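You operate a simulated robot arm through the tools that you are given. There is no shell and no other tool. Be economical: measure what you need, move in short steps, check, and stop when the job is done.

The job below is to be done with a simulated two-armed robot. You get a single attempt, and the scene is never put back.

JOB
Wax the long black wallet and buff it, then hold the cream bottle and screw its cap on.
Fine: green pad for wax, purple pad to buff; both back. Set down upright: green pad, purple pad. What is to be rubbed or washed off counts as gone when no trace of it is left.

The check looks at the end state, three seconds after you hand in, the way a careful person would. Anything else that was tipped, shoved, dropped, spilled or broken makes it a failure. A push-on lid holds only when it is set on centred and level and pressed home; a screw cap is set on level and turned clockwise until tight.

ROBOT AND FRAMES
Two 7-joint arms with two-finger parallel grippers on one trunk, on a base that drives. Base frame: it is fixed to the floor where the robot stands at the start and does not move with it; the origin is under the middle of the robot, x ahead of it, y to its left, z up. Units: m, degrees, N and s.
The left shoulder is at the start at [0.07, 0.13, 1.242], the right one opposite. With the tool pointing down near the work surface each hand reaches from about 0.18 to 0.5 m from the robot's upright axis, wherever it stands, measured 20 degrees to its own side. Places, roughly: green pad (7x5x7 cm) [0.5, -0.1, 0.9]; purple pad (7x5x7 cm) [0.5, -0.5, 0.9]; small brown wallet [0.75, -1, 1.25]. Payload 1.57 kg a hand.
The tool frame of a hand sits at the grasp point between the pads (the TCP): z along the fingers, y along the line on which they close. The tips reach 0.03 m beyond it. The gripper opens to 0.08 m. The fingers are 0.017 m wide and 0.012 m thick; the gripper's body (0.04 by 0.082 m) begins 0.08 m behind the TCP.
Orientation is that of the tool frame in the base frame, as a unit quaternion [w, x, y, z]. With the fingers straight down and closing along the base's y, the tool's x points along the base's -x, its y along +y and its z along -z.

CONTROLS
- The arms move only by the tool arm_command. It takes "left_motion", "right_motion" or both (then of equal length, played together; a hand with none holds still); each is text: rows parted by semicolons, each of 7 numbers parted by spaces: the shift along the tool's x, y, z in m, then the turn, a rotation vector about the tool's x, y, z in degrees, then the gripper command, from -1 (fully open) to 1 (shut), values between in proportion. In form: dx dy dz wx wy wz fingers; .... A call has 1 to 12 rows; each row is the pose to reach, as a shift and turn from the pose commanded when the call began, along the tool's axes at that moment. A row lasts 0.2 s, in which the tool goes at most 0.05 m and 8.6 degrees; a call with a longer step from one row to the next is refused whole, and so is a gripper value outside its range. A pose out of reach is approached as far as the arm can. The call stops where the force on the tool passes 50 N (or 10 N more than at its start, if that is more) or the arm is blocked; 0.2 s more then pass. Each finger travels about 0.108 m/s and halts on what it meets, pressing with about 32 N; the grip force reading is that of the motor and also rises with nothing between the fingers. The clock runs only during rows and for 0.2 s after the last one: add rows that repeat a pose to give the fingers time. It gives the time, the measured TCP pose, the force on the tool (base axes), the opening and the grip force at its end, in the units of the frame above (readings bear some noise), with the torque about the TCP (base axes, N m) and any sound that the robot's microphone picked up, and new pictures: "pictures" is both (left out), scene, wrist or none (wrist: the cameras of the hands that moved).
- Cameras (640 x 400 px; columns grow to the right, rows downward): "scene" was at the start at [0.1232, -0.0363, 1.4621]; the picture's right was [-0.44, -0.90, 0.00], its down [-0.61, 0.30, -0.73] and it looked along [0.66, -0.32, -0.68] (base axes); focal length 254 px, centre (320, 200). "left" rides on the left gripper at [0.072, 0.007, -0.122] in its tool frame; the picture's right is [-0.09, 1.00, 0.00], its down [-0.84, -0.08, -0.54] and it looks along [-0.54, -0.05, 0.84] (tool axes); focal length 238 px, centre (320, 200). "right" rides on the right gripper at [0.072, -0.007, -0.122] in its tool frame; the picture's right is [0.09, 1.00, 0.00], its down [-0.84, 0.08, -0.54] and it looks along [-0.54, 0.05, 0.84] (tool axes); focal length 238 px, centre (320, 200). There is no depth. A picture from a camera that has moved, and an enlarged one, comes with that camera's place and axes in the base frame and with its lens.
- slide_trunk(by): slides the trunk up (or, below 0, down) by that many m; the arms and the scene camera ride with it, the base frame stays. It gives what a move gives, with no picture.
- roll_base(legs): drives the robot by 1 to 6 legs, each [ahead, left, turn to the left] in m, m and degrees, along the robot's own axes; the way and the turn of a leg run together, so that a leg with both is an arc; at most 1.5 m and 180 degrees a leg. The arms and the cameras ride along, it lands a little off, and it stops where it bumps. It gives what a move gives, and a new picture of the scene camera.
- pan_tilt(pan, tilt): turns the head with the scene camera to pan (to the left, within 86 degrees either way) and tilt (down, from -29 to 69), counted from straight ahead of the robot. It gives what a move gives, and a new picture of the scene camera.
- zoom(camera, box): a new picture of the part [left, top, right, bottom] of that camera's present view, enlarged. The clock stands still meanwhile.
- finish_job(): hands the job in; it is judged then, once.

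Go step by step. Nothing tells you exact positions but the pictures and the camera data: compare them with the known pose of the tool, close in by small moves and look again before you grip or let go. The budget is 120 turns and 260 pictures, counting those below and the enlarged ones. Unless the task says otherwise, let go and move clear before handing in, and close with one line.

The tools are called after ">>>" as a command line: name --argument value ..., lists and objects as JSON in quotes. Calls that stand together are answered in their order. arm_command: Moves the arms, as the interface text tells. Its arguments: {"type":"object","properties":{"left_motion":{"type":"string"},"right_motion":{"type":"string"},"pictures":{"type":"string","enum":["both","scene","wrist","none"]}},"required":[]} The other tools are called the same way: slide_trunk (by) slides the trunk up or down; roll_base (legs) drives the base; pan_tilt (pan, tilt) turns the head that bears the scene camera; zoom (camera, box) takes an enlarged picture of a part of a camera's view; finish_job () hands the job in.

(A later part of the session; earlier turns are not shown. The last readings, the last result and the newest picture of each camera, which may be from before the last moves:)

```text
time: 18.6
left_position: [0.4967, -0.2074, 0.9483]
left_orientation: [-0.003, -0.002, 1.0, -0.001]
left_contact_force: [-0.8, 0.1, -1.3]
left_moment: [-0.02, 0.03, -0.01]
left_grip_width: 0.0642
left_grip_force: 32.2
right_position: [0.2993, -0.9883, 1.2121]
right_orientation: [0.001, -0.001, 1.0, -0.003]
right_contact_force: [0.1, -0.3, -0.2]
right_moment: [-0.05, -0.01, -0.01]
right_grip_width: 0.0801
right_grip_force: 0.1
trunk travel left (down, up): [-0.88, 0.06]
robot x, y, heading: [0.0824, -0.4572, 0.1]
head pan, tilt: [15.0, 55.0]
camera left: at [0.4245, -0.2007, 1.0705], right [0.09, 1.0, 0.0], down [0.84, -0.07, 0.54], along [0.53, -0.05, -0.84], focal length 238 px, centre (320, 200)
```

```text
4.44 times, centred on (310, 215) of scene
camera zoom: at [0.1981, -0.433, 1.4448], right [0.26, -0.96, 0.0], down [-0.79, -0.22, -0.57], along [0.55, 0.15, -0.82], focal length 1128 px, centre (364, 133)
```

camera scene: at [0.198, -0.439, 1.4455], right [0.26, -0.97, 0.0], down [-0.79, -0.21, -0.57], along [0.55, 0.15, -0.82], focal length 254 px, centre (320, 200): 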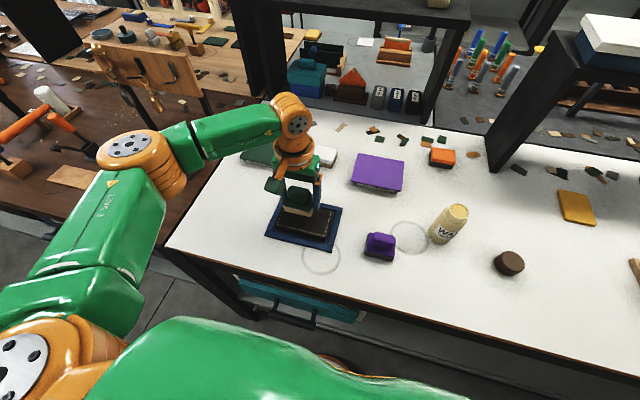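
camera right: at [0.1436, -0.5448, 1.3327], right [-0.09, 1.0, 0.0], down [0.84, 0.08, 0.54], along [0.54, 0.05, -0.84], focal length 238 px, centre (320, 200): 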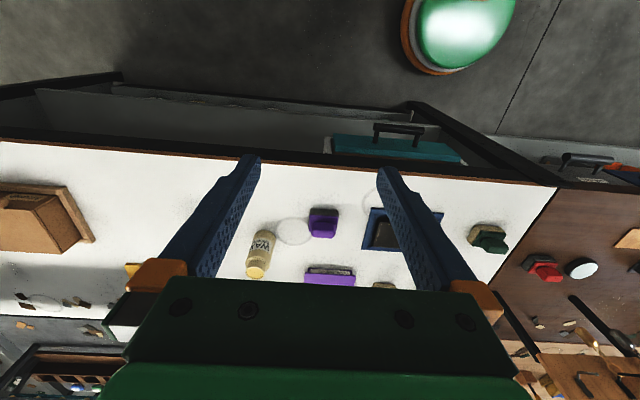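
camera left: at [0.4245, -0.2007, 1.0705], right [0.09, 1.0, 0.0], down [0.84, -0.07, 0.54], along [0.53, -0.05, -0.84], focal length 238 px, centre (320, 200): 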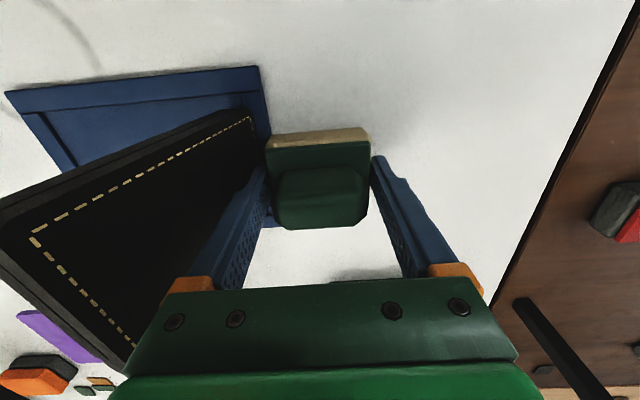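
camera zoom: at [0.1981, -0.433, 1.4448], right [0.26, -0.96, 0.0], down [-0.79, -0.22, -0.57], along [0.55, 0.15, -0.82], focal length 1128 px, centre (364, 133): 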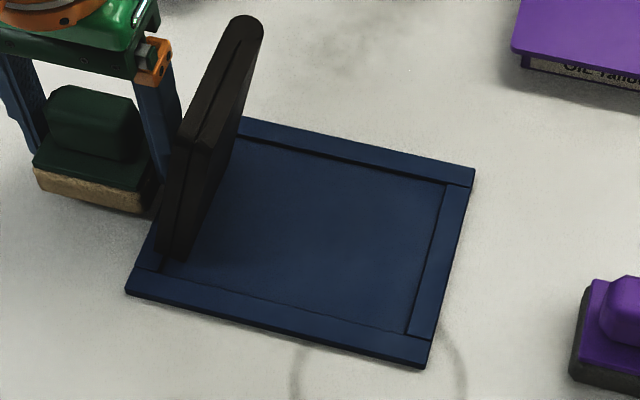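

The refused stroke left the pad pressed when the next move dragged it sideways, and that tipped the wallet up onto its left edge — my error, and something I must put right. I'll hold the hand still as a backstop and see whether the wallet has settled.

>>> arm_command --left_motion "0 0 0 0 0 0 1; 0 0 0 0 0 0 1" --pictures "wrist"

>>> zoom --camera "scene" --box '[230, 150, 390, 270]'

```text
time: 19.2
left_position: [0.4987, -0.2131, 0.9505]
left_orientation: [0.0, -0.001, 1.0, -0.001]
left_contact_force: [0.6, 0.7, -1.1]
left_moment: [-0.01, 0.0, 0.04]
left_grip_width: 0.0644
left_grip_force: 31.7
right_position: [0.2988, -0.9925, 1.2125]
right_orientation: [0.0, -0.001, 1.0, -0.002]
right_contact_force: [-0.7, 0.7, -0.9]
right_moment: [-0.01, -0.01, 0.0]
right_grip_width: 0.0801
right_grip_force: 0.0
trunk travel left (down, up): [-0.88, 0.06]
robot x, y, heading: [0.0822, -0.4561, -0.1]
head pan, tilt: [15.0, 55.0]
camera left: at [0.4261, -0.2056, 1.0728], right [0.09, 1.0, 0.0], down [0.84, -0.07, 0.54], along [0.54, -0.05, -0.84], focal length 238 px, centre (320, 200)
```

left: 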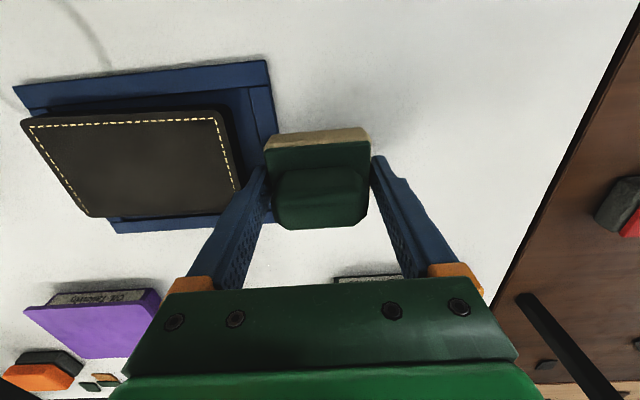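

```text
3.33 times, centred on (310, 210) of scene
camera zoom: at [0.1984, -0.4375, 1.4454], right [0.26, -0.97, 0.0], down [-0.79, -0.21, -0.57], along [0.55, 0.15, -0.82], focal length 846 px, centre (353, 167)
```

zoom: 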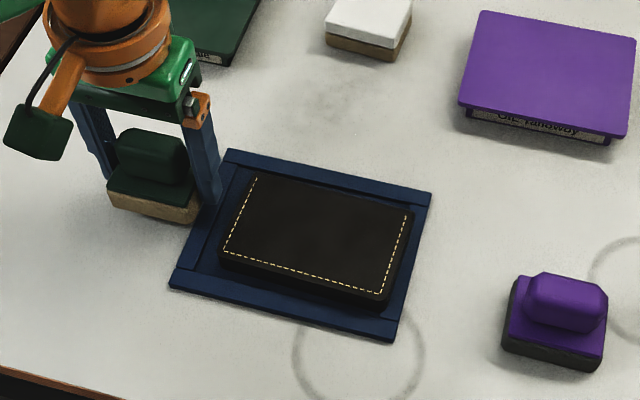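

The wallet dropped back flat into its tray, apparently unharmed, and shows no wax, so the pad needs loading from the open WAX bottle at about (0.56,-0.66), mouth z≈0.98. I'll raise the pad and look around to the right before driving.

>>> arm_command --left_motion "0 0.01 -0.045 0 0 0 1; 0 0.01 -0.09 0 0 0 1; 0 0.01 -0.135 0 0 0 1; 0 0.01 -0.18 0 0 0 1; 0 0.01 -0.20 0 0 0 1" --right_motion "0 0.03 0 0 0 0 -1; 0 0.06 0 0 0 0 -1; 0 0.10 0 0 0 0 -1; 0 0.14 0 0 0 0 -1; 0 0.18 0 0 0 0 -1" --pictures "none"

>>> pan_tilt --pan -30 --tilt 45

>>> zoom --camera "left" --box '[0, 0, 320, 200]'

```text
time: 20.4
left_position: [0.4995, -0.2007, 1.1514]
left_orientation: [0.0, -0.002, 1.0, -0.002]
left_contact_force: [0.5, -0.2, 0.0]
left_moment: [-0.01, -0.01, -0.02]
left_grip_width: 0.0638
left_grip_force: 32.1
right_position: [0.2984, -0.8099, 1.2105]
right_orientation: [0.001, -0.001, 1.0, -0.002]
right_contact_force: [0.3, -0.6, 0.2]
right_moment: [-0.02, 0.02, 0.0]
right_grip_width: 0.08
right_grip_force: 0.1
trunk travel left (down, up): [-0.88, 0.06]
robot x, y, heading: [0.0791, -0.4593, 0.1]
head pan, tilt: [15.0, 55.0]
```

```text
time: 21.6
left_position: [0.4989, -0.2047, 1.1512]
left_orientation: [0.0, -0.001, 1.0, -0.001]
left_contact_force: [-0.2, 0.1, -1.3]
left_moment: [-0.02, -0.02, 0.03]
left_grip_width: 0.0643
left_grip_force: 31.8
right_position: [0.2994, -0.8135, 1.2088]
right_orientation: [0.0, -0.001, 1.0, -0.001]
right_contact_force: [0.3, -1.2, -0.6]
right_moment: [0.0, -0.03, 0.01]
right_grip_width: 0.08
right_grip_force: 0.1
trunk travel left (down, up): [-0.88, 0.06]
robot x, y, heading: [0.0831, -0.4597, 0.1]
head pan, tilt: [-30.0, 45.0]
camera scene: at [0.1991, -0.4982, 1.4589], right [-0.5, -0.87, 0.0], down [-0.61, 0.35, -0.71], along [0.61, -0.35, -0.71], focal length 254 px, centre (320, 200)
```

scene: 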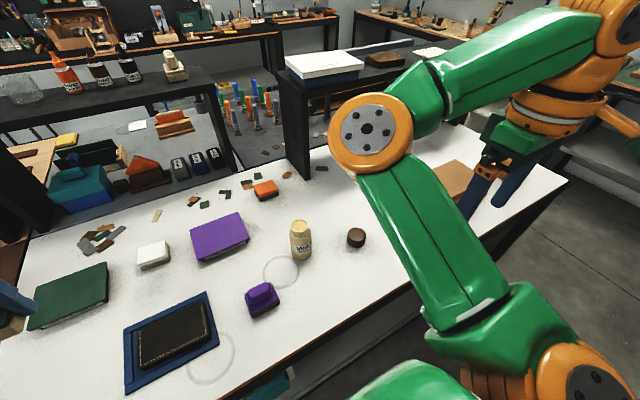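

```text
2.00 times, centred on (160, 100) of left
camera zoom: at [0.4265, -0.1962, 1.2738], right [0.09, 1.0, 0.0], down [0.84, -0.07, 0.54], along [0.54, -0.05, -0.84], focal length 477 px, centre (640, 400)
```

zoom: 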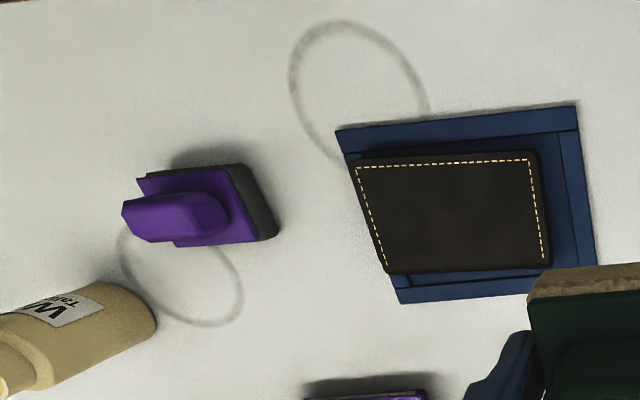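

Wallet lies flat. Driving right so the bottle lies ahead of the left hand.

>>> roll_base --legs '[[0.0, -0.31, 0]]'

```text
time: 23.6
left_position: [0.4996, -0.5104, 1.151]
left_orientation: [0.0, -0.001, 1.0, -0.003]
left_contact_force: [0.5, 0.0, -1.7]
left_moment: [-0.05, 0.01, 0.01]
left_grip_width: 0.0641
left_grip_force: 32.0
right_position: [0.2982, -1.1198, 1.2108]
right_orientation: [0.0, -0.001, 1.0, -0.001]
right_contact_force: [0.8, 0.4, -0.7]
right_moment: [-0.01, 0.01, -0.01]
right_grip_width: 0.0798
right_grip_force: 0.0
trunk travel left (down, up): [-0.88, 0.06]
robot x, y, heading: [0.08, -0.7687, 0.2]
head pan, tilt: [-30.0, 45.0]
camera scene: at [0.1993, -0.8039, 1.459], right [-0.5, -0.87, 0.0], down [-0.61, 0.35, -0.71], along [0.61, -0.35, -0.71], focal length 254 px, centre (320, 200)
```

scene: 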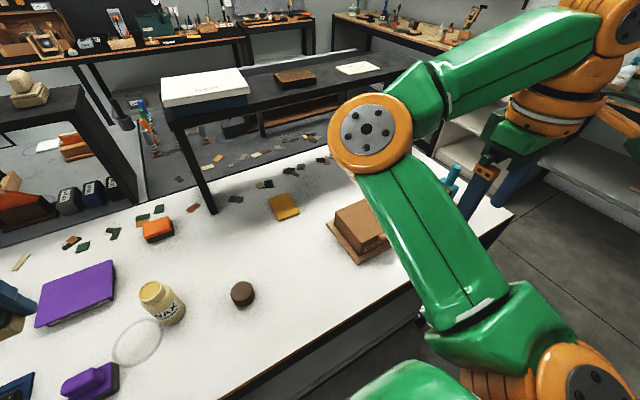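

Moving the pad toward the bottle at height, looking with wrist and head cameras.

>>> arm_command --left_motion "0 -0.04 0 0 0 0 1; 0 -0.08 0 0 0 0 1; 0 -0.12 0 0 0 0 1; 0 -0.12 0 0 0 0 1" --pictures "wrist"

>>> pan_tilt --pan 20 --tilt 50

```text
time: 24.6
left_position: [0.4994, -0.6331, 1.1512]
left_orientation: [0.001, -0.002, 1.0, -0.001]
left_contact_force: [0.6, 1.0, -0.4]
left_moment: [-0.03, 0.05, 0.0]
left_grip_width: 0.064
left_grip_force: 32.1
right_position: [0.2977, -1.1221, 1.2111]
right_orientation: [-0.001, 0.0, 1.0, -0.001]
right_contact_force: [-0.3, 0.4, -0.2]
right_moment: [0.0, -0.01, 0.0]
right_grip_width: 0.0798
right_grip_force: 0.0
trunk travel left (down, up): [-0.88, 0.06]
robot x, y, heading: [0.0809, -0.7671, 0.0]
head pan, tilt: [-30.0, 45.0]
camera left: at [0.4268, -0.6265, 1.2743], right [0.09, 1.0, 0.0], down [0.84, -0.08, 0.54], along [0.54, -0.05, -0.84], focal length 238 px, centre (320, 200)
```

left: 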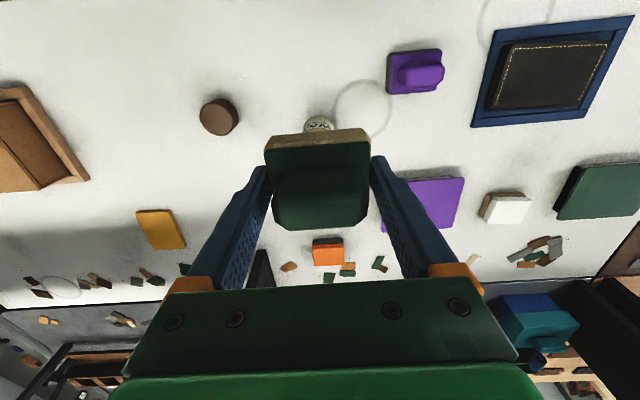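

```text
time: 25.8
left_position: [0.4997, -0.6334, 1.1511]
left_orientation: [0.0, -0.001, 1.0, -0.002]
left_contact_force: [-0.2, 0.1, -0.2]
left_moment: [-0.03, 0.0, -0.02]
left_grip_width: 0.064
left_grip_force: 32.3
right_position: [0.2975, -1.1232, 1.2098]
right_orientation: [0.0, 0.0, 1.0, 0.0]
right_contact_force: [0.6, 0.6, -0.5]
right_moment: [0.01, -0.02, 0.0]
right_grip_width: 0.08
right_grip_force: 0.1
trunk travel left (down, up): [-0.88, 0.06]
robot x, y, heading: [0.0824, -0.7652, 0.2]
head pan, tilt: [20.0, 50.0]
camera scene: at [0.2012, -0.7405, 1.452], right [0.34, -0.94, 0.0], down [-0.72, -0.26, -0.64], along [0.6, 0.22, -0.77], focal length 254 px, centre (320, 200)
```

scene: 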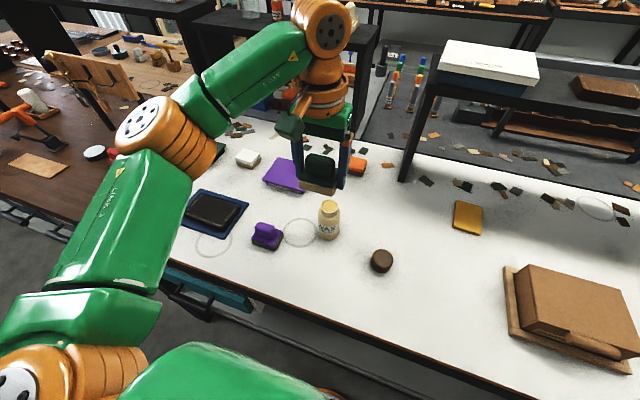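

Bottle centre estimated (0.56,-0.635). Positioning the pad above its mouth.

>>> arm_command --left_motion "-0.03 0 0 0 0 0 1; -0.06 -0.002 0 0 0 0 1; -0.06 -0.002 0.04 0 0 0 1; -0.06 -0.002 0.07 0 0 0 1; -0.06 -0.002 0.07 0 0 0 1" --pictures "none"

>>> zoom --camera "scene" --box '[260, 140, 400, 250]'

>>> zoom --camera "left" --box '[200, 50, 440, 200]'

```text
time: 27.0
left_position: [0.5602, -0.6358, 1.0821]
left_orientation: [0.0, -0.001, 1.0, 0.0]
left_contact_force: [0.2, -0.3, -0.2]
left_moment: [0.02, 0.01, -0.02]
left_grip_width: 0.0643
left_grip_force: 31.7
left hand out of reach, approached as far as the arm can: row 2
right_position: [0.2985, -1.1229, 1.2097]
right_orientation: [0.001, 0.0, 1.0, -0.001]
right_contact_force: [-0.1, 0.3, 0.1]
right_moment: [0.01, 0.01, -0.02]
right_grip_width: 0.0799
right_grip_force: 0.1
trunk travel left (down, up): [-0.88, 0.06]
robot x, y, heading: [0.0775, -0.7639, -0.0]
head pan, tilt: [20.0, 50.0]
```

```text
3.64 times, centred on (330, 195) of scene
camera zoom: at [0.2011, -0.7413, 1.452], right [0.34, -0.94, 0.0], down [-0.72, -0.26, -0.64], along [0.6, 0.22, -0.77], focal length 923 px, centre (284, 218)
```

zoom: 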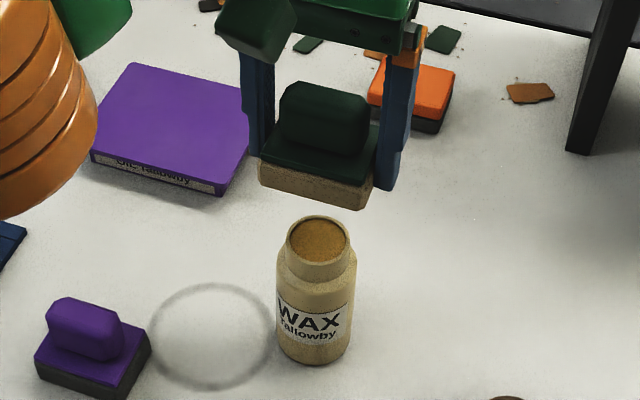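

```text
2.67 times, centred on (320, 125) of left
camera zoom: at [0.4872, -0.6285, 1.2042], right [0.09, 1.0, 0.0], down [0.84, -0.08, 0.54], along [0.54, -0.05, -0.84], focal length 636 px, centre (320, 400)
```

zoom: 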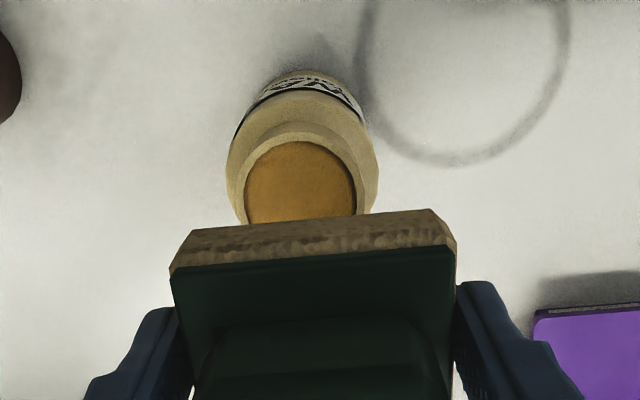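

Shift slightly nearer in x and lower toward the mouth.

>>> arm_command --left_motion "0.008 -0.002 0.01 0 0 0 1; 0.008 -0.002 0.02 0 0 0 1; 0.008 -0.002 0.02 0 0 0 1" --pictures "none"

>>> zoom --camera "scene" --box '[260, 140, 400, 250]'

>>> zoom --camera "left" --box '[200, 50, 440, 200]'

```text
time: 27.8
left_position: [0.5531, -0.6364, 1.062]
left_orientation: [0.0, 0.0, 1.0, -0.001]
left_contact_force: [0.9, -0.8, -0.8]
left_moment: [0.02, 0.03, 0.04]
left_grip_width: 0.064
left_grip_force: 32.0
right_position: [0.2977, -1.1228, 1.2105]
right_orientation: [0.001, 0.0, 1.0, 0.0]
right_contact_force: [-0.2, -1.0, -0.3]
right_moment: [-0.05, -0.01, -0.05]
right_grip_width: 0.0801
right_grip_force: 0.0
trunk travel left (down, up): [-0.88, 0.06]
robot x, y, heading: [0.083, -0.7666, -0.1]
head pan, tilt: [20.0, 50.0]
```

```text
3.64 times, centred on (330, 195) of scene
camera zoom: at [0.2012, -0.7408, 1.452], right [0.34, -0.94, 0.0], down [-0.72, -0.26, -0.64], along [0.6, 0.22, -0.77], focal length 923 px, centre (284, 218)
```

zoom: 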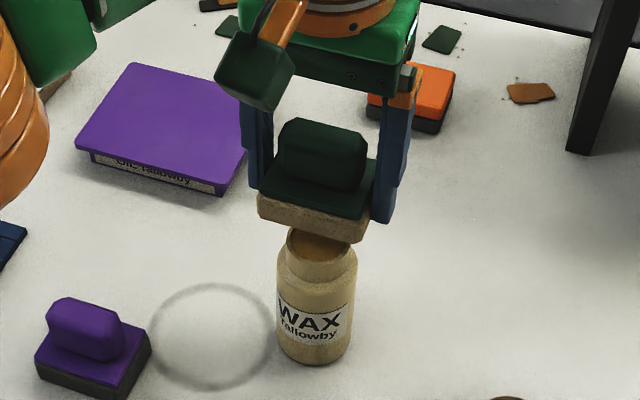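

```text
2.67 times, centred on (320, 125) of left
camera zoom: at [0.4794, -0.6301, 1.1845], right [0.09, 1.0, 0.0], down [0.84, -0.08, 0.54], along [0.54, -0.05, -0.84], focal length 636 px, centre (320, 400)
```

zoom: 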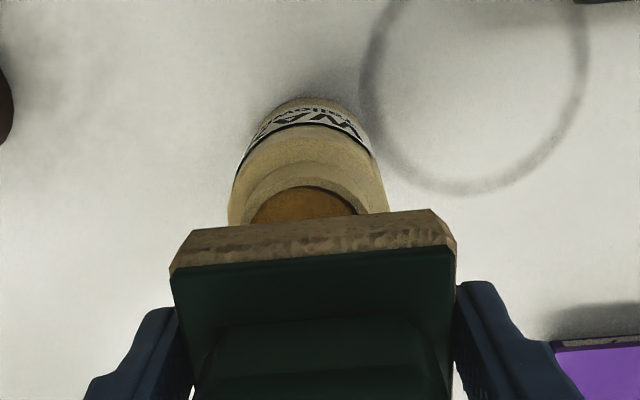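

Looks lined up; lowering gently until touch.

>>> arm_command --left_motion "0 0 0.004 0 0 0 1; 0 0 0.008 0 0 0 1; 0 0 0.012 0 0 0 1; 0 0 0.012 0 0 0 1" --pictures "none"

>>> zoom --camera "scene" --box '[260, 140, 400, 250]'

```text
time: 28.8
left_position: [0.5522, -0.6362, 1.0494]
left_orientation: [0.001, -0.001, 1.0, -0.001]
left_contact_force: [1.3, -1.7, -0.1]
left_moment: [0.0, -0.01, 0.03]
left_grip_width: 0.064
left_grip_force: 31.9
right_position: [0.2989, -1.1217, 1.2099]
right_orientation: [-0.001, 0.0, 1.0, -0.002]
right_contact_force: [-0.4, 0.7, 0.2]
right_moment: [0.0, 0.01, 0.01]
right_grip_width: 0.08
right_grip_force: 0.0
trunk travel left (down, up): [-0.88, 0.06]
robot x, y, heading: [0.0788, -0.7678, 0.0]
head pan, tilt: [20.0, 50.0]
```

```text
3.64 times, centred on (330, 195) of scene
camera zoom: at [0.2013, -0.7402, 1.452], right [0.34, -0.94, 0.0], down [-0.72, -0.26, -0.64], along [0.6, 0.22, -0.77], focal length 923 px, centre (284, 218)
```

zoom: 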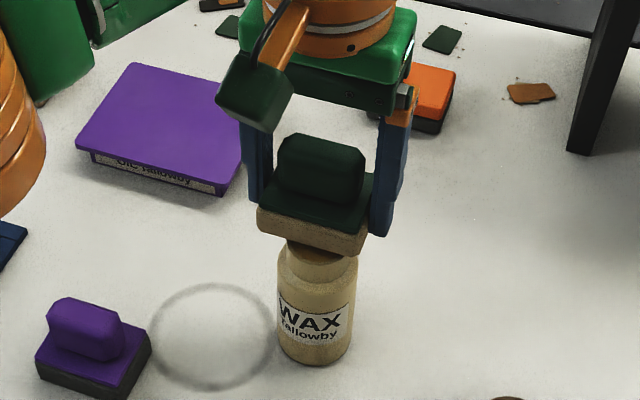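

>>> arm_command --left_motion "0 0 0.002 0 0 0 1; 0 0 0.004 0 0 0 1; 0 0 0.006 0 0 0 1; 0 0 0.006 0 0 0 1" --pictures "none"

```text
time: 29.8
left_position: [0.5526, -0.6375, 1.0442]
left_orientation: [0.0, -0.001, 1.0, -0.001]
left_contact_force: [1.1, 0.0, -0.8]
left_moment: [0.01, 0.02, 0.02]
left_grip_width: 0.0638
left_grip_force: 32.0
right_position: [0.298, -1.123, 1.21]
right_orientation: [0.001, 0.0, 1.0, -0.001]
right_contact_force: [0.0, -0.1, 0.1]
right_moment: [0.01, 0.0, -0.02]
right_grip_width: 0.0802
right_grip_force: 0.1
trunk travel left (down, up): [-0.88, 0.06]
robot x, y, heading: [0.0765, -0.766, 0.2]
head pan, tilt: [20.0, 50.0]
```

>>> arm_command --left_motion "0 0 0.002 0 0 0 1; 0 0 0.004 0 0 0 1; 0 0 0.006 0 0 0 1; 0 0 0.006 0 0 0 1" --pictures "none"

>>> zoom --camera "scene" --box '[260, 140, 400, 250]'

```text
time: 30.8
left_position: [0.5496, -0.6371, 1.0414]
left_orientation: [0.004, -0.001, 1.0, -0.001]
left_contact_force: [11.4, 2.9, 35.5]
left_moment: [0.1, -0.45, 0.08]
left_grip_width: 0.0638
left_grip_force: 32.1
right_position: [0.2949, -1.1229, 1.2112]
right_orientation: [0.002, 0.0, 1.0, -0.001]
right_contact_force: [0.8, 0.1, 0.2]
right_moment: [0.07, -0.01, -0.01]
right_grip_width: 0.0802
right_grip_force: 0.1
trunk travel left (down, up): [-0.88, 0.06]
robot x, y, heading: [0.0791, -0.7648, 0.1]
head pan, tilt: [20.0, 50.0]
```

```text
3.64 times, centred on (330, 195) of scene
camera zoom: at [0.1972, -0.7412, 1.4529], right [0.34, -0.94, 0.0], down [-0.72, -0.26, -0.65], along [0.61, 0.22, -0.76], focal length 923 px, centre (284, 218)
```

zoom: 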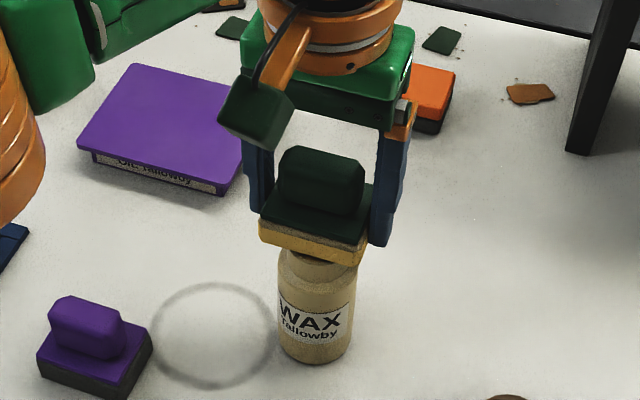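

The sole turned wax-yellow: the pad is loaded. Lifting straight up gently.

>>> arm_command --left_motion "0 0 -0.01 0 0 0 1; 0 0 -0.03 0 0 0 1; 0 0 -0.07 0 0 0 1; 0 0 -0.11 0 0 0 1; 0.03 0.03 -0.12 0 0 0 1; 0.06 0.07 -0.12 0 0 0 1" --pictures "scene"

```text
time: 32.2
left_position: [0.4898, -0.5627, 1.159]
left_orientation: [0.001, -0.001, 1.0, -0.003]
left_contact_force: [-0.6, 0.1, -0.8]
left_moment: [-0.04, -0.06, -0.01]
left_grip_width: 0.064
left_grip_force: 31.8
right_position: [0.2966, -1.1175, 1.2119]
right_orientation: [0.001, 0.0, 1.0, -0.003]
right_contact_force: [-0.3, 0.6, -0.4]
right_moment: [-0.01, -0.02, 0.02]
right_grip_width: 0.0802
right_grip_force: 0.0
trunk travel left (down, up): [-0.88, 0.06]
robot x, y, heading: [0.0817, -0.7682, 0.0]
head pan, tilt: [20.0, 50.0]
camera scene: at [0.1988, -0.7353, 1.4521], right [0.34, -0.94, 0.0], down [-0.72, -0.27, -0.64], along [0.6, 0.22, -0.77], focal length 254 px, centre (320, 200)
```

scene: 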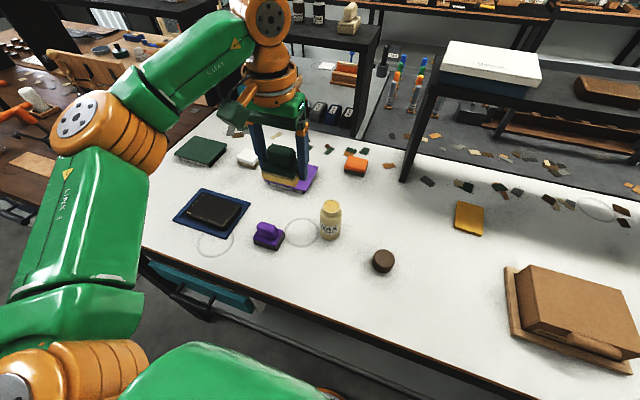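

Bottle still stands. Driving back left to the wallet.

>>> roll_base --legs '[[0.0, 0.3, 0]]'

>>> zoom --camera "left" --box '[120, 0, 440, 200]'

>>> zoom --camera "scene" --box '[200, 150, 400, 275]'

```text
time: 34.3
left_position: [0.4925, -0.2711, 1.158]
left_orientation: [0.0, -0.001, 1.0, 0.001]
left_contact_force: [0.0, -0.1, -0.8]
left_moment: [0.0, -0.01, 0.02]
left_grip_width: 0.0639
left_grip_force: 31.9
right_position: [0.2989, -0.8268, 1.2093]
right_orientation: [0.001, 0.0, 1.0, 0.0]
right_contact_force: [0.1, -0.2, 0.4]
right_moment: [0.03, 0.02, 0.04]
right_grip_width: 0.08
right_grip_force: 0.0
trunk travel left (down, up): [-0.88, 0.06]
robot x, y, heading: [0.0786, -0.4698, 0.1]
head pan, tilt: [20.0, 50.0]
camera scene: at [0.201, -0.4449, 1.452], right [0.34, -0.94, 0.0], down [-0.72, -0.26, -0.64], along [0.6, 0.22, -0.77], focal length 254 px, centre (320, 200)
```

scene: 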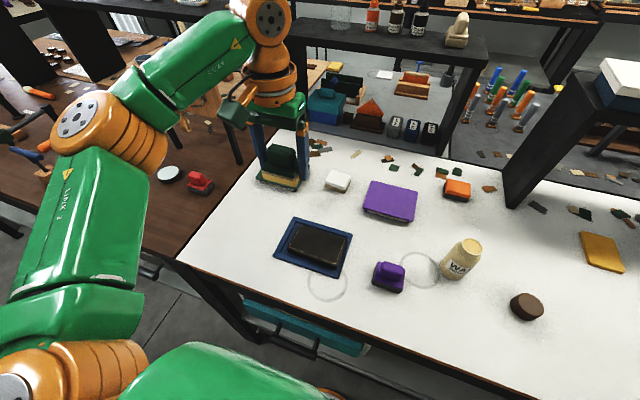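

```text
2.00 times, centred on (280, 100) of left
camera zoom: at [0.4193, -0.264, 1.2809], right [0.09, 1.0, 0.0], down [0.84, -0.08, 0.54], along [0.54, -0.05, -0.84], focal length 477 px, centre (400, 400)
```

zoom: 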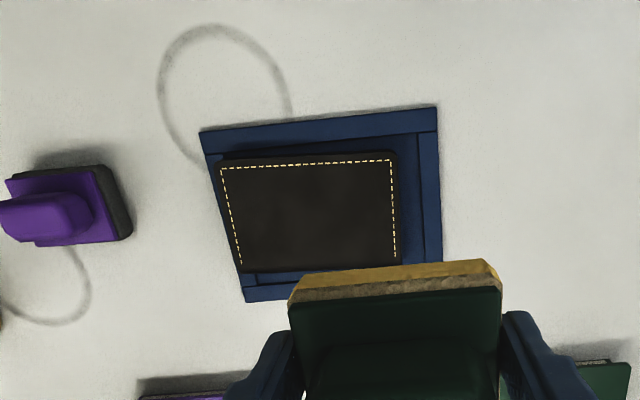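

```text
3.20 times, centred on (300, 212) of scene
camera zoom: at [0.201, -0.4449, 1.452], right [0.34, -0.94, 0.0], down [-0.72, -0.26, -0.64], along [0.6, 0.22, -0.77], focal length 812 px, centre (384, 160)
```

zoom: 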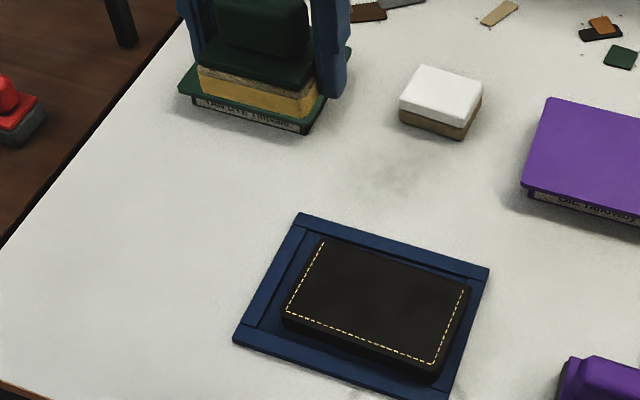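

Pad is loaded and wallet spans x 0.45–0.537, y −0.409–−0.272. Positioning just above its near-left portion.

>>> arm_command --left_motion "0.01 -0.02 0.03 0 0 0 1; 0.0225 -0.034 0.07 0 0 0 1; 0.0225 -0.034 0.11 0 0 0 1; 0.0225 -0.034 0.15 0 0 0 1; 0.0225 -0.034 0.185 0 0 0 1; 0.0225 -0.034 0.195 0 0 0 1; 0.0225 -0.034 0.195 0 0 0 1" --pictures "none"

>>> zoom --camera "scene" --box '[240, 180, 380, 290]'

```text
time: 35.9
left_position: [0.4695, -0.3012, 0.9616]
left_orientation: [0.0, 0.0, 1.0, -0.001]
left_contact_force: [0.0, 0.3, -0.5]
left_moment: [-0.02, -0.04, 0.01]
left_grip_width: 0.064
left_grip_force: 31.6
right_position: [0.2986, -0.8231, 1.2101]
right_orientation: [0.0, 0.0, 1.0, -0.002]
right_contact_force: [0.5, 0.5, 0.2]
right_moment: [-0.01, -0.01, 0.01]
right_grip_width: 0.0796
right_grip_force: 0.1
trunk travel left (down, up): [-0.88, 0.06]
robot x, y, heading: [0.0753, -0.4693, -0.1]
head pan, tilt: [20.0, 50.0]
```

```text
3.64 times, centred on (310, 235) of scene
camera zoom: at [0.2009, -0.4415, 1.452], right [0.34, -0.94, 0.0], down [-0.72, -0.26, -0.64], along [0.6, 0.22, -0.77], focal length 923 px, centre (356, 73)
```

zoom: 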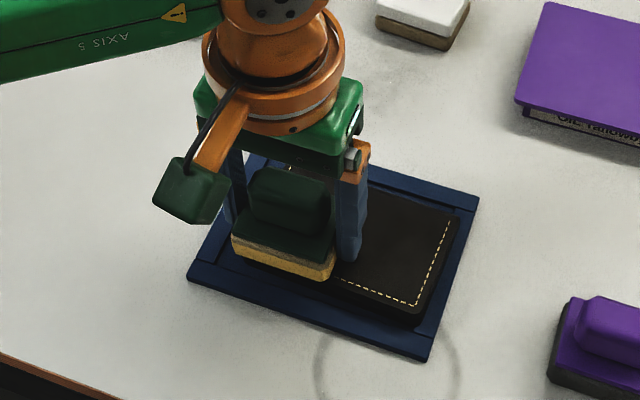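

Aligned. Now press lightly and sweep the whole surface in one call, ending with a lift.

>>> arm_command --left_motion "0 -0.005 0.007 0 0 0 1; 0 -0.045 0.007 0 0 0 1; 0 -0.085 0.007 0 0 0 1; -0.022 -0.085 0.007 0 0 0 1; -0.022 -0.045 0.007 0 0 0 1; -0.022 0 0.007 0 0 0 1; -0.044 0 0.007 0 0 0 1; -0.044 -0.045 0.007 0 0 0 1; -0.044 -0.085 0.007 0 0 0 1; -0.035 -0.06 0.005 0 0 0 1; -0.03 -0.05 -0.03 0 0 0 1; -0.03 -0.05 -0.07 0 0 0 1" --pictures "scene"

>>> zoom --camera "scene" --box '[240, 180, 380, 290]'

```text
time: 38.5
left_position: [0.4982, -0.3541, 1.0345]
left_orientation: [0.0, -0.001, 1.0, -0.001]
left_contact_force: [0.7, -0.4, 0.0]
left_moment: [0.01, -0.01, 0.0]
left_grip_width: 0.0641
left_grip_force: 32.0
right_position: [0.2964, -0.8248, 1.2103]
right_orientation: [0.0, 0.0, 1.0, -0.001]
right_contact_force: [0.6, -0.5, 0.3]
right_moment: [0.03, 0.0, 0.01]
right_grip_width: 0.08
right_grip_force: 0.0
trunk travel left (down, up): [-0.88, 0.06]
robot x, y, heading: [0.0811, -0.4692, 0.2]
head pan, tilt: [20.0, 50.0]
camera scene: at [0.1997, -0.4424, 1.452], right [0.34, -0.94, 0.0], down [-0.72, -0.26, -0.64], along [0.6, 0.22, -0.77], focal length 254 px, centre (320, 200)
```

scene: 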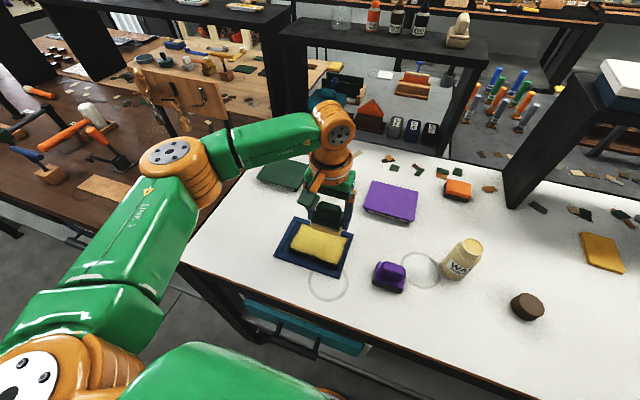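

```text
3.64 times, centred on (310, 235) of scene
camera zoom: at [0.1997, -0.4424, 1.452], right [0.34, -0.94, 0.0], down [-0.72, -0.26, -0.64], along [0.6, 0.22, -0.77], focal length 923 px, centre (356, 73)
```

zoom: 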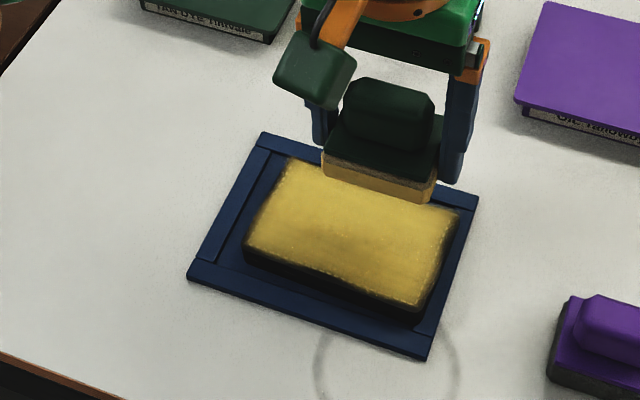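

Wax is on. Raising the pad and moving it left to inspect coverage.

>>> arm_command --left_motion "0 0.03 -0.03 0 0 0 1; 0 0.07 -0.05 0 0 0 1; 0 0.11 -0.06 0 0 0 1; 0 0.15 -0.06 0 0 0 1; 0 0.18 -0.06 0 0 0 1" --pictures "wrist"

>>> zoom --camera "scene" --box '[270, 205, 360, 280]'

>>> zoom --camera "left" --box '[0, 20, 260, 200]'

```text
time: 39.7
left_position: [0.5009, -0.1719, 1.0937]
left_orientation: [0.0, 0.0, 1.0, -0.002]
left_contact_force: [-0.6, 0.1, -1.2]
left_moment: [0.02, 0.01, -0.05]
left_grip_width: 0.0639
left_grip_force: 32.1
right_position: [0.2977, -0.8223, 1.2104]
right_orientation: [0.0, 0.0, 1.0, -0.002]
right_contact_force: [-0.7, 0.8, -0.4]
right_moment: [0.0, 0.0, -0.01]
right_grip_width: 0.0802
right_grip_force: 0.1
trunk travel left (down, up): [-0.88, 0.06]
robot x, y, heading: [0.0821, -0.4665, -0.3]
head pan, tilt: [20.0, 50.0]
camera left: at [0.4266, -0.1632, 1.215], right [0.09, 1.0, 0.0], down [0.84, -0.08, 0.54], along [0.54, -0.05, -0.84], focal length 238 px, centre (320, 200)
```

left: 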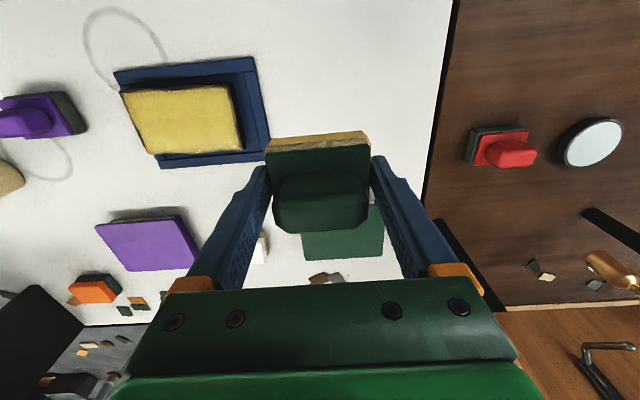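

```text
5.33 times, centred on (315, 242) of scene
camera zoom: at [0.2006, -0.44, 1.452], right [0.34, -0.94, 0.0], down [-0.72, -0.26, -0.64], along [0.6, 0.22, -0.77], focal length 1354 px, centre (347, -27)
```

zoom: 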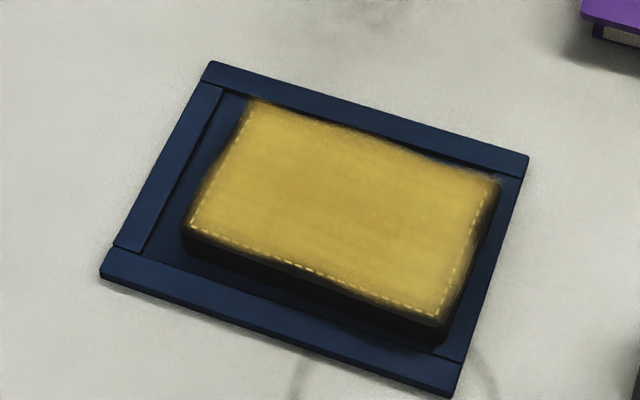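

```text
2.22 times, centred on (130, 110) of left
camera zoom: at [0.4266, -0.1632, 1.215], right [0.09, 1.0, 0.0], down [0.84, -0.08, 0.54], along [0.54, -0.05, -0.84], focal length 530 px, centre (742, 400)
```

zoom: 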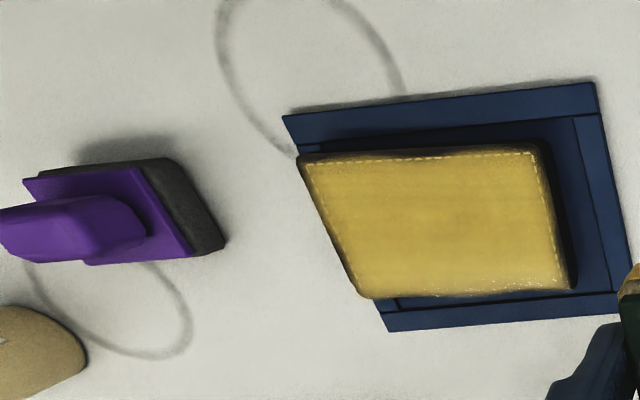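

Edges are thinner at near and right sides; I'll do a second pass reaching a bit further over them.

>>> arm_command --left_motion "0.01 -0.045 0 0 0 0 1; 0.02 -0.09 0.01 0 0 0 1; 0.036 -0.134 0.03 0 0 0 1; 0.036 -0.14 0.07 0 0 0 1; 0.036 -0.14 0.11 0 0 0 1; 0.036 -0.14 0.125 0 0 0 1" --pictures "none"

```text
refused: row 3 steps farther than a row can; nothing moved
```

>>> arm_command --left_motion "0.01 -0.045 0 0 0 0 1; 0.02 -0.09 0 0 0 0 1; 0.036 -0.13 0.01 0 0 0 1; 0.036 -0.14 0.05 0 0 0 1; 0.036 -0.14 0.09 0 0 0 1; 0.036 -0.14 0.125 0 0 0 1; 0.036 -0.14 0.125 0 0 0 1" --pictures "none"

```text
time: 41.3
left_position: [0.4629, -0.3135, 0.9684]
left_orientation: [0.0, 0.0, 1.0, -0.001]
left_contact_force: [-0.5, 0.1, -0.5]
left_moment: [0.03, -0.02, 0.04]
left_grip_width: 0.0641
left_grip_force: 31.9
right_position: [0.2979, -0.8233, 1.2109]
right_orientation: [0.0, 0.001, 1.0, 0.0]
right_contact_force: [0.2, -0.3, -0.2]
right_moment: [-0.03, 0.01, 0.05]
right_grip_width: 0.0798
right_grip_force: 0.1
trunk travel left (down, up): [-0.88, 0.06]
robot x, y, heading: [0.0834, -0.4676, -0.1]
head pan, tilt: [20.0, 50.0]
```

>>> arm_command --left_motion "-0.003 -0.005 0.0125 0 0 0 1; 0 -0.045 0.013 0 0 0 1; 0 -0.083 0.013 0 0 0 1; -0.025 -0.085 0.013 0 0 0 1; -0.055 -0.085 0.013 0 0 0 1; -0.055 -0.042 0.013 0 0 0 1; -0.055 0.004 0.013 0 0 0 1; -0.025 0.004 0.013 0 0 0 1; 0 0.004 0.013 0 0 0 1; -0.02 -0.03 0.011 0 0 0 1; -0.02 -0.03 -0.03 0 0 0 1; -0.02 -0.03 -0.08 0 0 0 1" --pictures "none"

>>> zoom --camera "scene" --box '[250, 195, 370, 285]'

```text
time: 43.9
left_position: [0.4821, -0.3419, 1.0485]
left_orientation: [0.0, 0.0, 1.0, -0.001]
left_contact_force: [-0.2, 0.3, -1.3]
left_moment: [0.01, 0.01, 0.01]
left_grip_width: 0.0639
left_grip_force: 32.1
right_position: [0.2961, -0.8229, 1.2112]
right_orientation: [0.001, 0.0, 1.0, -0.001]
right_contact_force: [-0.3, 0.2, -0.2]
right_moment: [-0.01, -0.02, 0.01]
right_grip_width: 0.08
right_grip_force: 0.0
trunk travel left (down, up): [-0.88, 0.06]
robot x, y, heading: [0.0781, -0.4736, -0.3]
head pan, tilt: [20.0, 50.0]
```

```text
4.44 times, centred on (310, 240) of scene
camera zoom: at [0.1987, -0.4402, 1.452], right [0.34, -0.94, 0.0], down [-0.72, -0.26, -0.64], along [0.6, 0.22, -0.77], focal length 1128 px, centre (364, 22)
```

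zoom: 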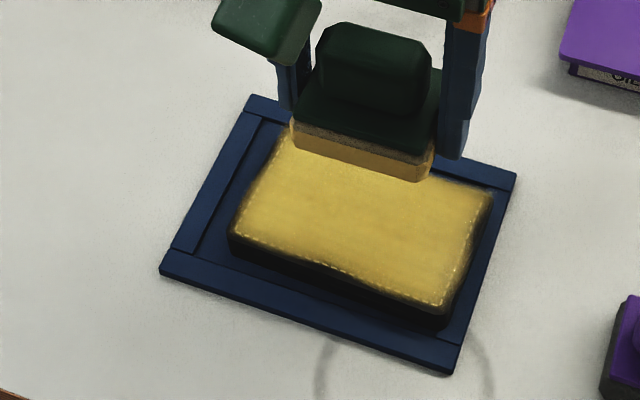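

Coverage is good. Raising and driving left to put the green pad back at (0.483,-0.126).

>>> arm_command --left_motion "0 0.03 -0.04 0 0 0 1; 0 0.07 -0.06 0 0 0 1; 0 0.07 -0.06 0 0 0 1" --pictures "none"

>>> roll_base --legs '[[0.0, 0.19, 0]]'

>>> zoom --camera "scene" --box '[290, 200, 450, 320]'

```text
time: 44.7
left_position: [0.4847, -0.2724, 1.1094]
left_orientation: [0.0, -0.002, 1.0, -0.001]
left_contact_force: [0.2, -0.1, -1.1]
left_moment: [0.0, 0.01, 0.02]
left_grip_width: 0.064
left_grip_force: 32.4
right_position: [0.2978, -0.8235, 1.2102]
right_orientation: [0.0, 0.0, 1.0, -0.001]
right_contact_force: [-0.4, 0.0, 0.1]
right_moment: [0.04, 0.01, -0.01]
right_grip_width: 0.0798
right_grip_force: 0.2
trunk travel left (down, up): [-0.88, 0.06]
robot x, y, heading: [0.0806, -0.4724, -0.0]
head pan, tilt: [20.0, 50.0]
```

```text
time: 46.2
left_position: [0.4838, -0.0891, 1.1108]
left_orientation: [0.0, -0.001, 1.0, 0.001]
left_contact_force: [0.1, -0.6, -1.9]
left_moment: [0.03, 0.01, 0.0]
left_grip_width: 0.064
left_grip_force: 32.3
right_position: [0.2968, -0.6387, 1.2091]
right_orientation: [0.0, 0.0, 1.0, 0.0]
right_contact_force: [-1.2, 0.4, 0.4]
right_moment: [0.04, -0.03, 0.0]
right_grip_width: 0.0799
right_grip_force: 0.0
trunk travel left (down, up): [-0.88, 0.06]
robot x, y, heading: [0.0801, -0.2787, -0.2]
head pan, tilt: [20.0, 50.0]
camera scene: at [0.2009, -0.2577, 1.4521], right [0.34, -0.94, 0.0], down [-0.72, -0.26, -0.64], along [0.6, 0.22, -0.77], focal length 254 px, centre (320, 200)
```

scene: 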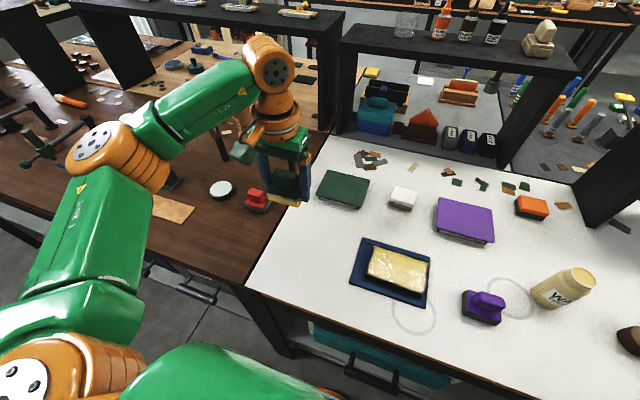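

```text
3.33 times, centred on (370, 260) of scene
camera zoom: at [0.2009, -0.2577, 1.4521], right [0.34, -0.94, 0.0], down [-0.72, -0.26, -0.64], along [0.6, 0.22, -0.77], focal length 846 px, centre (153, 0)
```

zoom: 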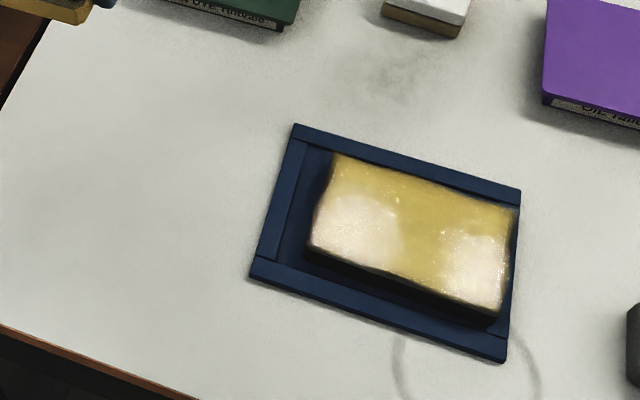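

Wallet is fully waxed and hazing. Lowering the green pad to its old spot.

>>> arm_command --left_motion "0 -0.02 0.04 0 0 0 1; 0 -0.037 0.08 0 0 0 1; 0 -0.037 0.12 0 0 0 1; 0 -0.037 0.15 0 0 0 1; 0 -0.037 0.165 0 0 0 1; 0 -0.037 0.173 0 0 0 1; 0 -0.037 0.173 0 0 0 1" --pictures "none"

>>> zoom --camera "scene" --box '[220, 160, 380, 280]'

```text
time: 47.8
left_position: [0.4838, -0.1212, 0.9354]
left_orientation: [-0.001, 0.001, 1.0, 0.0]
left_contact_force: [0.8, 0.1, -1.0]
left_moment: [-0.02, 0.01, 0.03]
left_grip_width: 0.0639
left_grip_force: 31.6
right_position: [0.2974, -0.6344, 1.2097]
right_orientation: [0.0, 0.0, 1.0, -0.001]
right_contact_force: [0.3, -0.1, 0.6]
right_moment: [0.01, -0.03, 0.02]
right_grip_width: 0.0798
right_grip_force: 0.0
trunk travel left (down, up): [-0.88, 0.06]
robot x, y, heading: [0.0828, -0.2789, -0.3]
head pan, tilt: [20.0, 50.0]
```

```text
3.33 times, centred on (300, 220) of scene
camera zoom: at [0.2009, -0.2524, 1.452], right [0.34, -0.94, 0.0], down [-0.72, -0.26, -0.64], along [0.6, 0.22, -0.77], focal length 846 px, centre (387, 133)
```

zoom: 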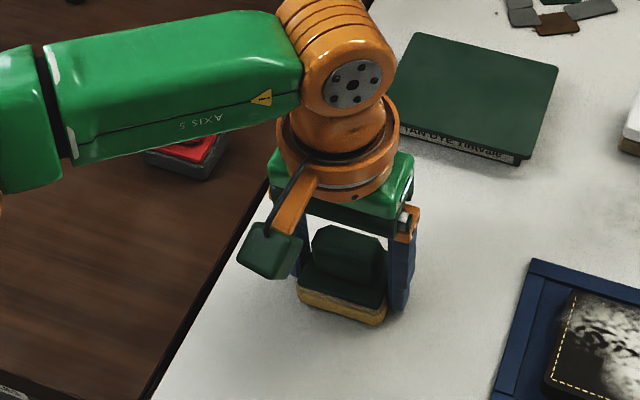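

Nearly down; lower the last 3 mm to touch, then open slowly.

>>> arm_command --left_motion "0 -0.004 0 0 0 0 1; 0 -0.004 0.0025 0 0 0 1; 0 -0.004 0.0025 0 0 0 1; 0 -0.004 0.0025 0 0 0 0.4; 0 -0.004 0.0025 0 0 0 -1; 0 -0.004 0.0025 0 0 0 -1" --pictures "none"

>>> zoom --camera "scene" --box '[220, 160, 380, 280]'

>>> zoom --camera "left" --box '[200, 60, 440, 230]'

```text
time: 49.2
left_position: [0.485, -0.1248, 0.9327]
left_orientation: [-0.001, 0.001, 1.0, -0.001]
left_contact_force: [0.3, 0.2, 0.4]
left_moment: [0.01, 0.01, 0.01]
left_grip_width: 0.0801
left_grip_force: 0.0
right_position: [0.2981, -0.6346, 1.2093]
right_orientation: [0.001, 0.001, 1.0, -0.001]
right_contact_force: [-0.6, 0.5, 0.7]
right_moment: [0.01, 0.01, -0.01]
right_grip_width: 0.0803
right_grip_force: 0.0
trunk travel left (down, up): [-0.88, 0.06]
robot x, y, heading: [0.0818, -0.2786, 0.0]
head pan, tilt: [20.0, 50.0]
```

```text
3.33 times, centred on (300, 220) of scene
camera zoom: at [0.2009, -0.2528, 1.452], right [0.34, -0.94, 0.0], down [-0.72, -0.26, -0.64], along [0.6, 0.22, -0.77], focal length 846 px, centre (387, 133)
```

zoom: 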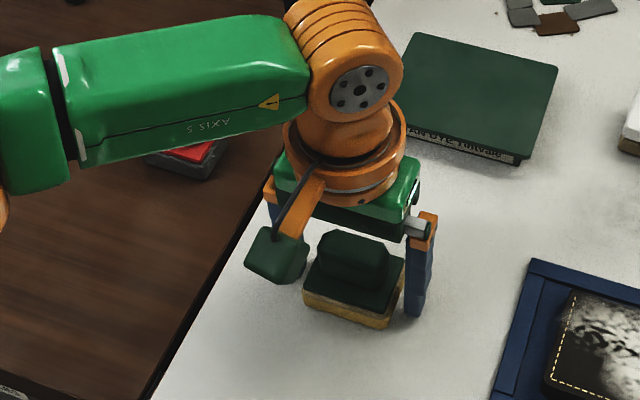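

```text
2.35 times, centred on (320, 145) of left
camera zoom: at [0.4119, -0.1184, 1.0559], right [0.09, 1.0, 0.0], down [0.84, -0.08, 0.54], along [0.54, -0.05, -0.84], focal length 561 px, centre (320, 329)
```

zoom: 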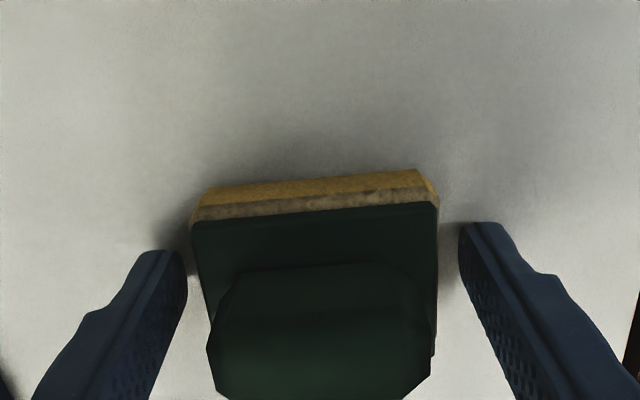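

Pad stands upright. Lifting the hand straight up and looking at the whole scene.

>>> arm_command --left_motion "0 0 -0.04 0 0 0 -1; 0 0 -0.08 0 0 0 -1; 0 0 -0.12 0 0 0 -1; 0 0 -0.16 0 0 0 -1; 0 0 -0.2 0 0 0 -1; 0.04 0.02 -0.2 0 0 0 -1; 0.08 0.05 -0.2 0 0 0 -1" --pictures "none"

>>> zoom --camera "scene" --box '[220, 140, 540, 340]'

>>> zoom --camera "scene" --box '[340, 230, 440, 310]'

```text
time: 50.8
left_position: [0.4017, -0.0728, 1.133]
left_orientation: [0.002, 0.0, 1.0, -0.002]
left_contact_force: [0.0, -0.4, -0.7]
left_moment: [-0.05, -0.03, 0.02]
left_grip_width: 0.08
left_grip_force: 0.1
right_position: [0.2941, -0.6341, 1.2115]
right_orientation: [0.002, 0.001, 1.0, -0.002]
right_contact_force: [0.4, -0.2, 1.2]
right_moment: [-0.04, 0.0, 0.01]
right_grip_width: 0.08
right_grip_force: 0.1
trunk travel left (down, up): [-0.88, 0.06]
robot x, y, heading: [0.0826, -0.2775, 0.0]
head pan, tilt: [20.0, 50.0]
```

```text
2.00 times, centred on (380, 240) of scene
camera zoom: at [0.1978, -0.2496, 1.4522], right [0.34, -0.94, 0.0], down [-0.72, -0.26, -0.64], along [0.61, 0.22, -0.77], focal length 508 px, centre (200, 120)
```

zoom: 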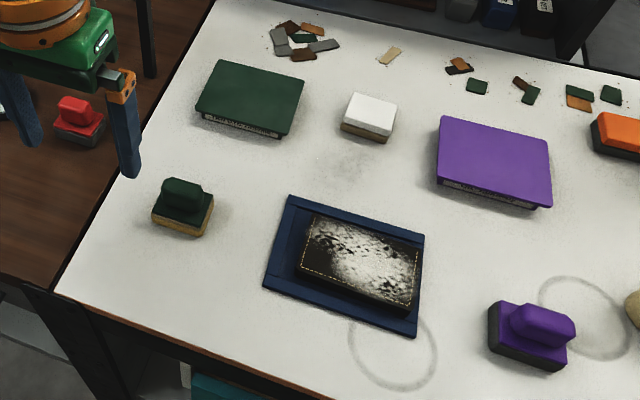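

```text
5.00 times, centred on (390, 270) of scene
camera zoom: at [0.1978, -0.2496, 1.4522], right [0.34, -0.94, 0.0], down [-0.72, -0.26, -0.64], along [0.61, 0.22, -0.77], focal length 1269 px, centre (-30, -150)
```

zoom: 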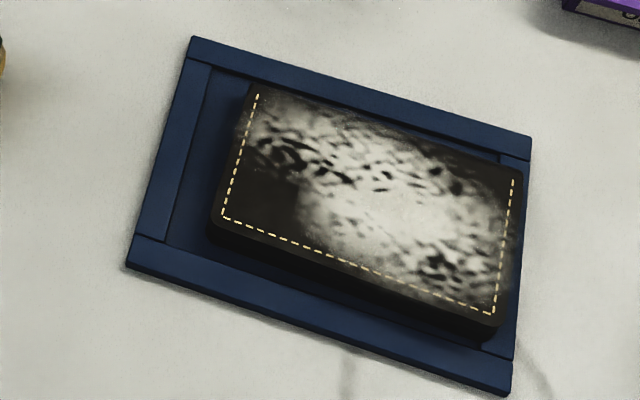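

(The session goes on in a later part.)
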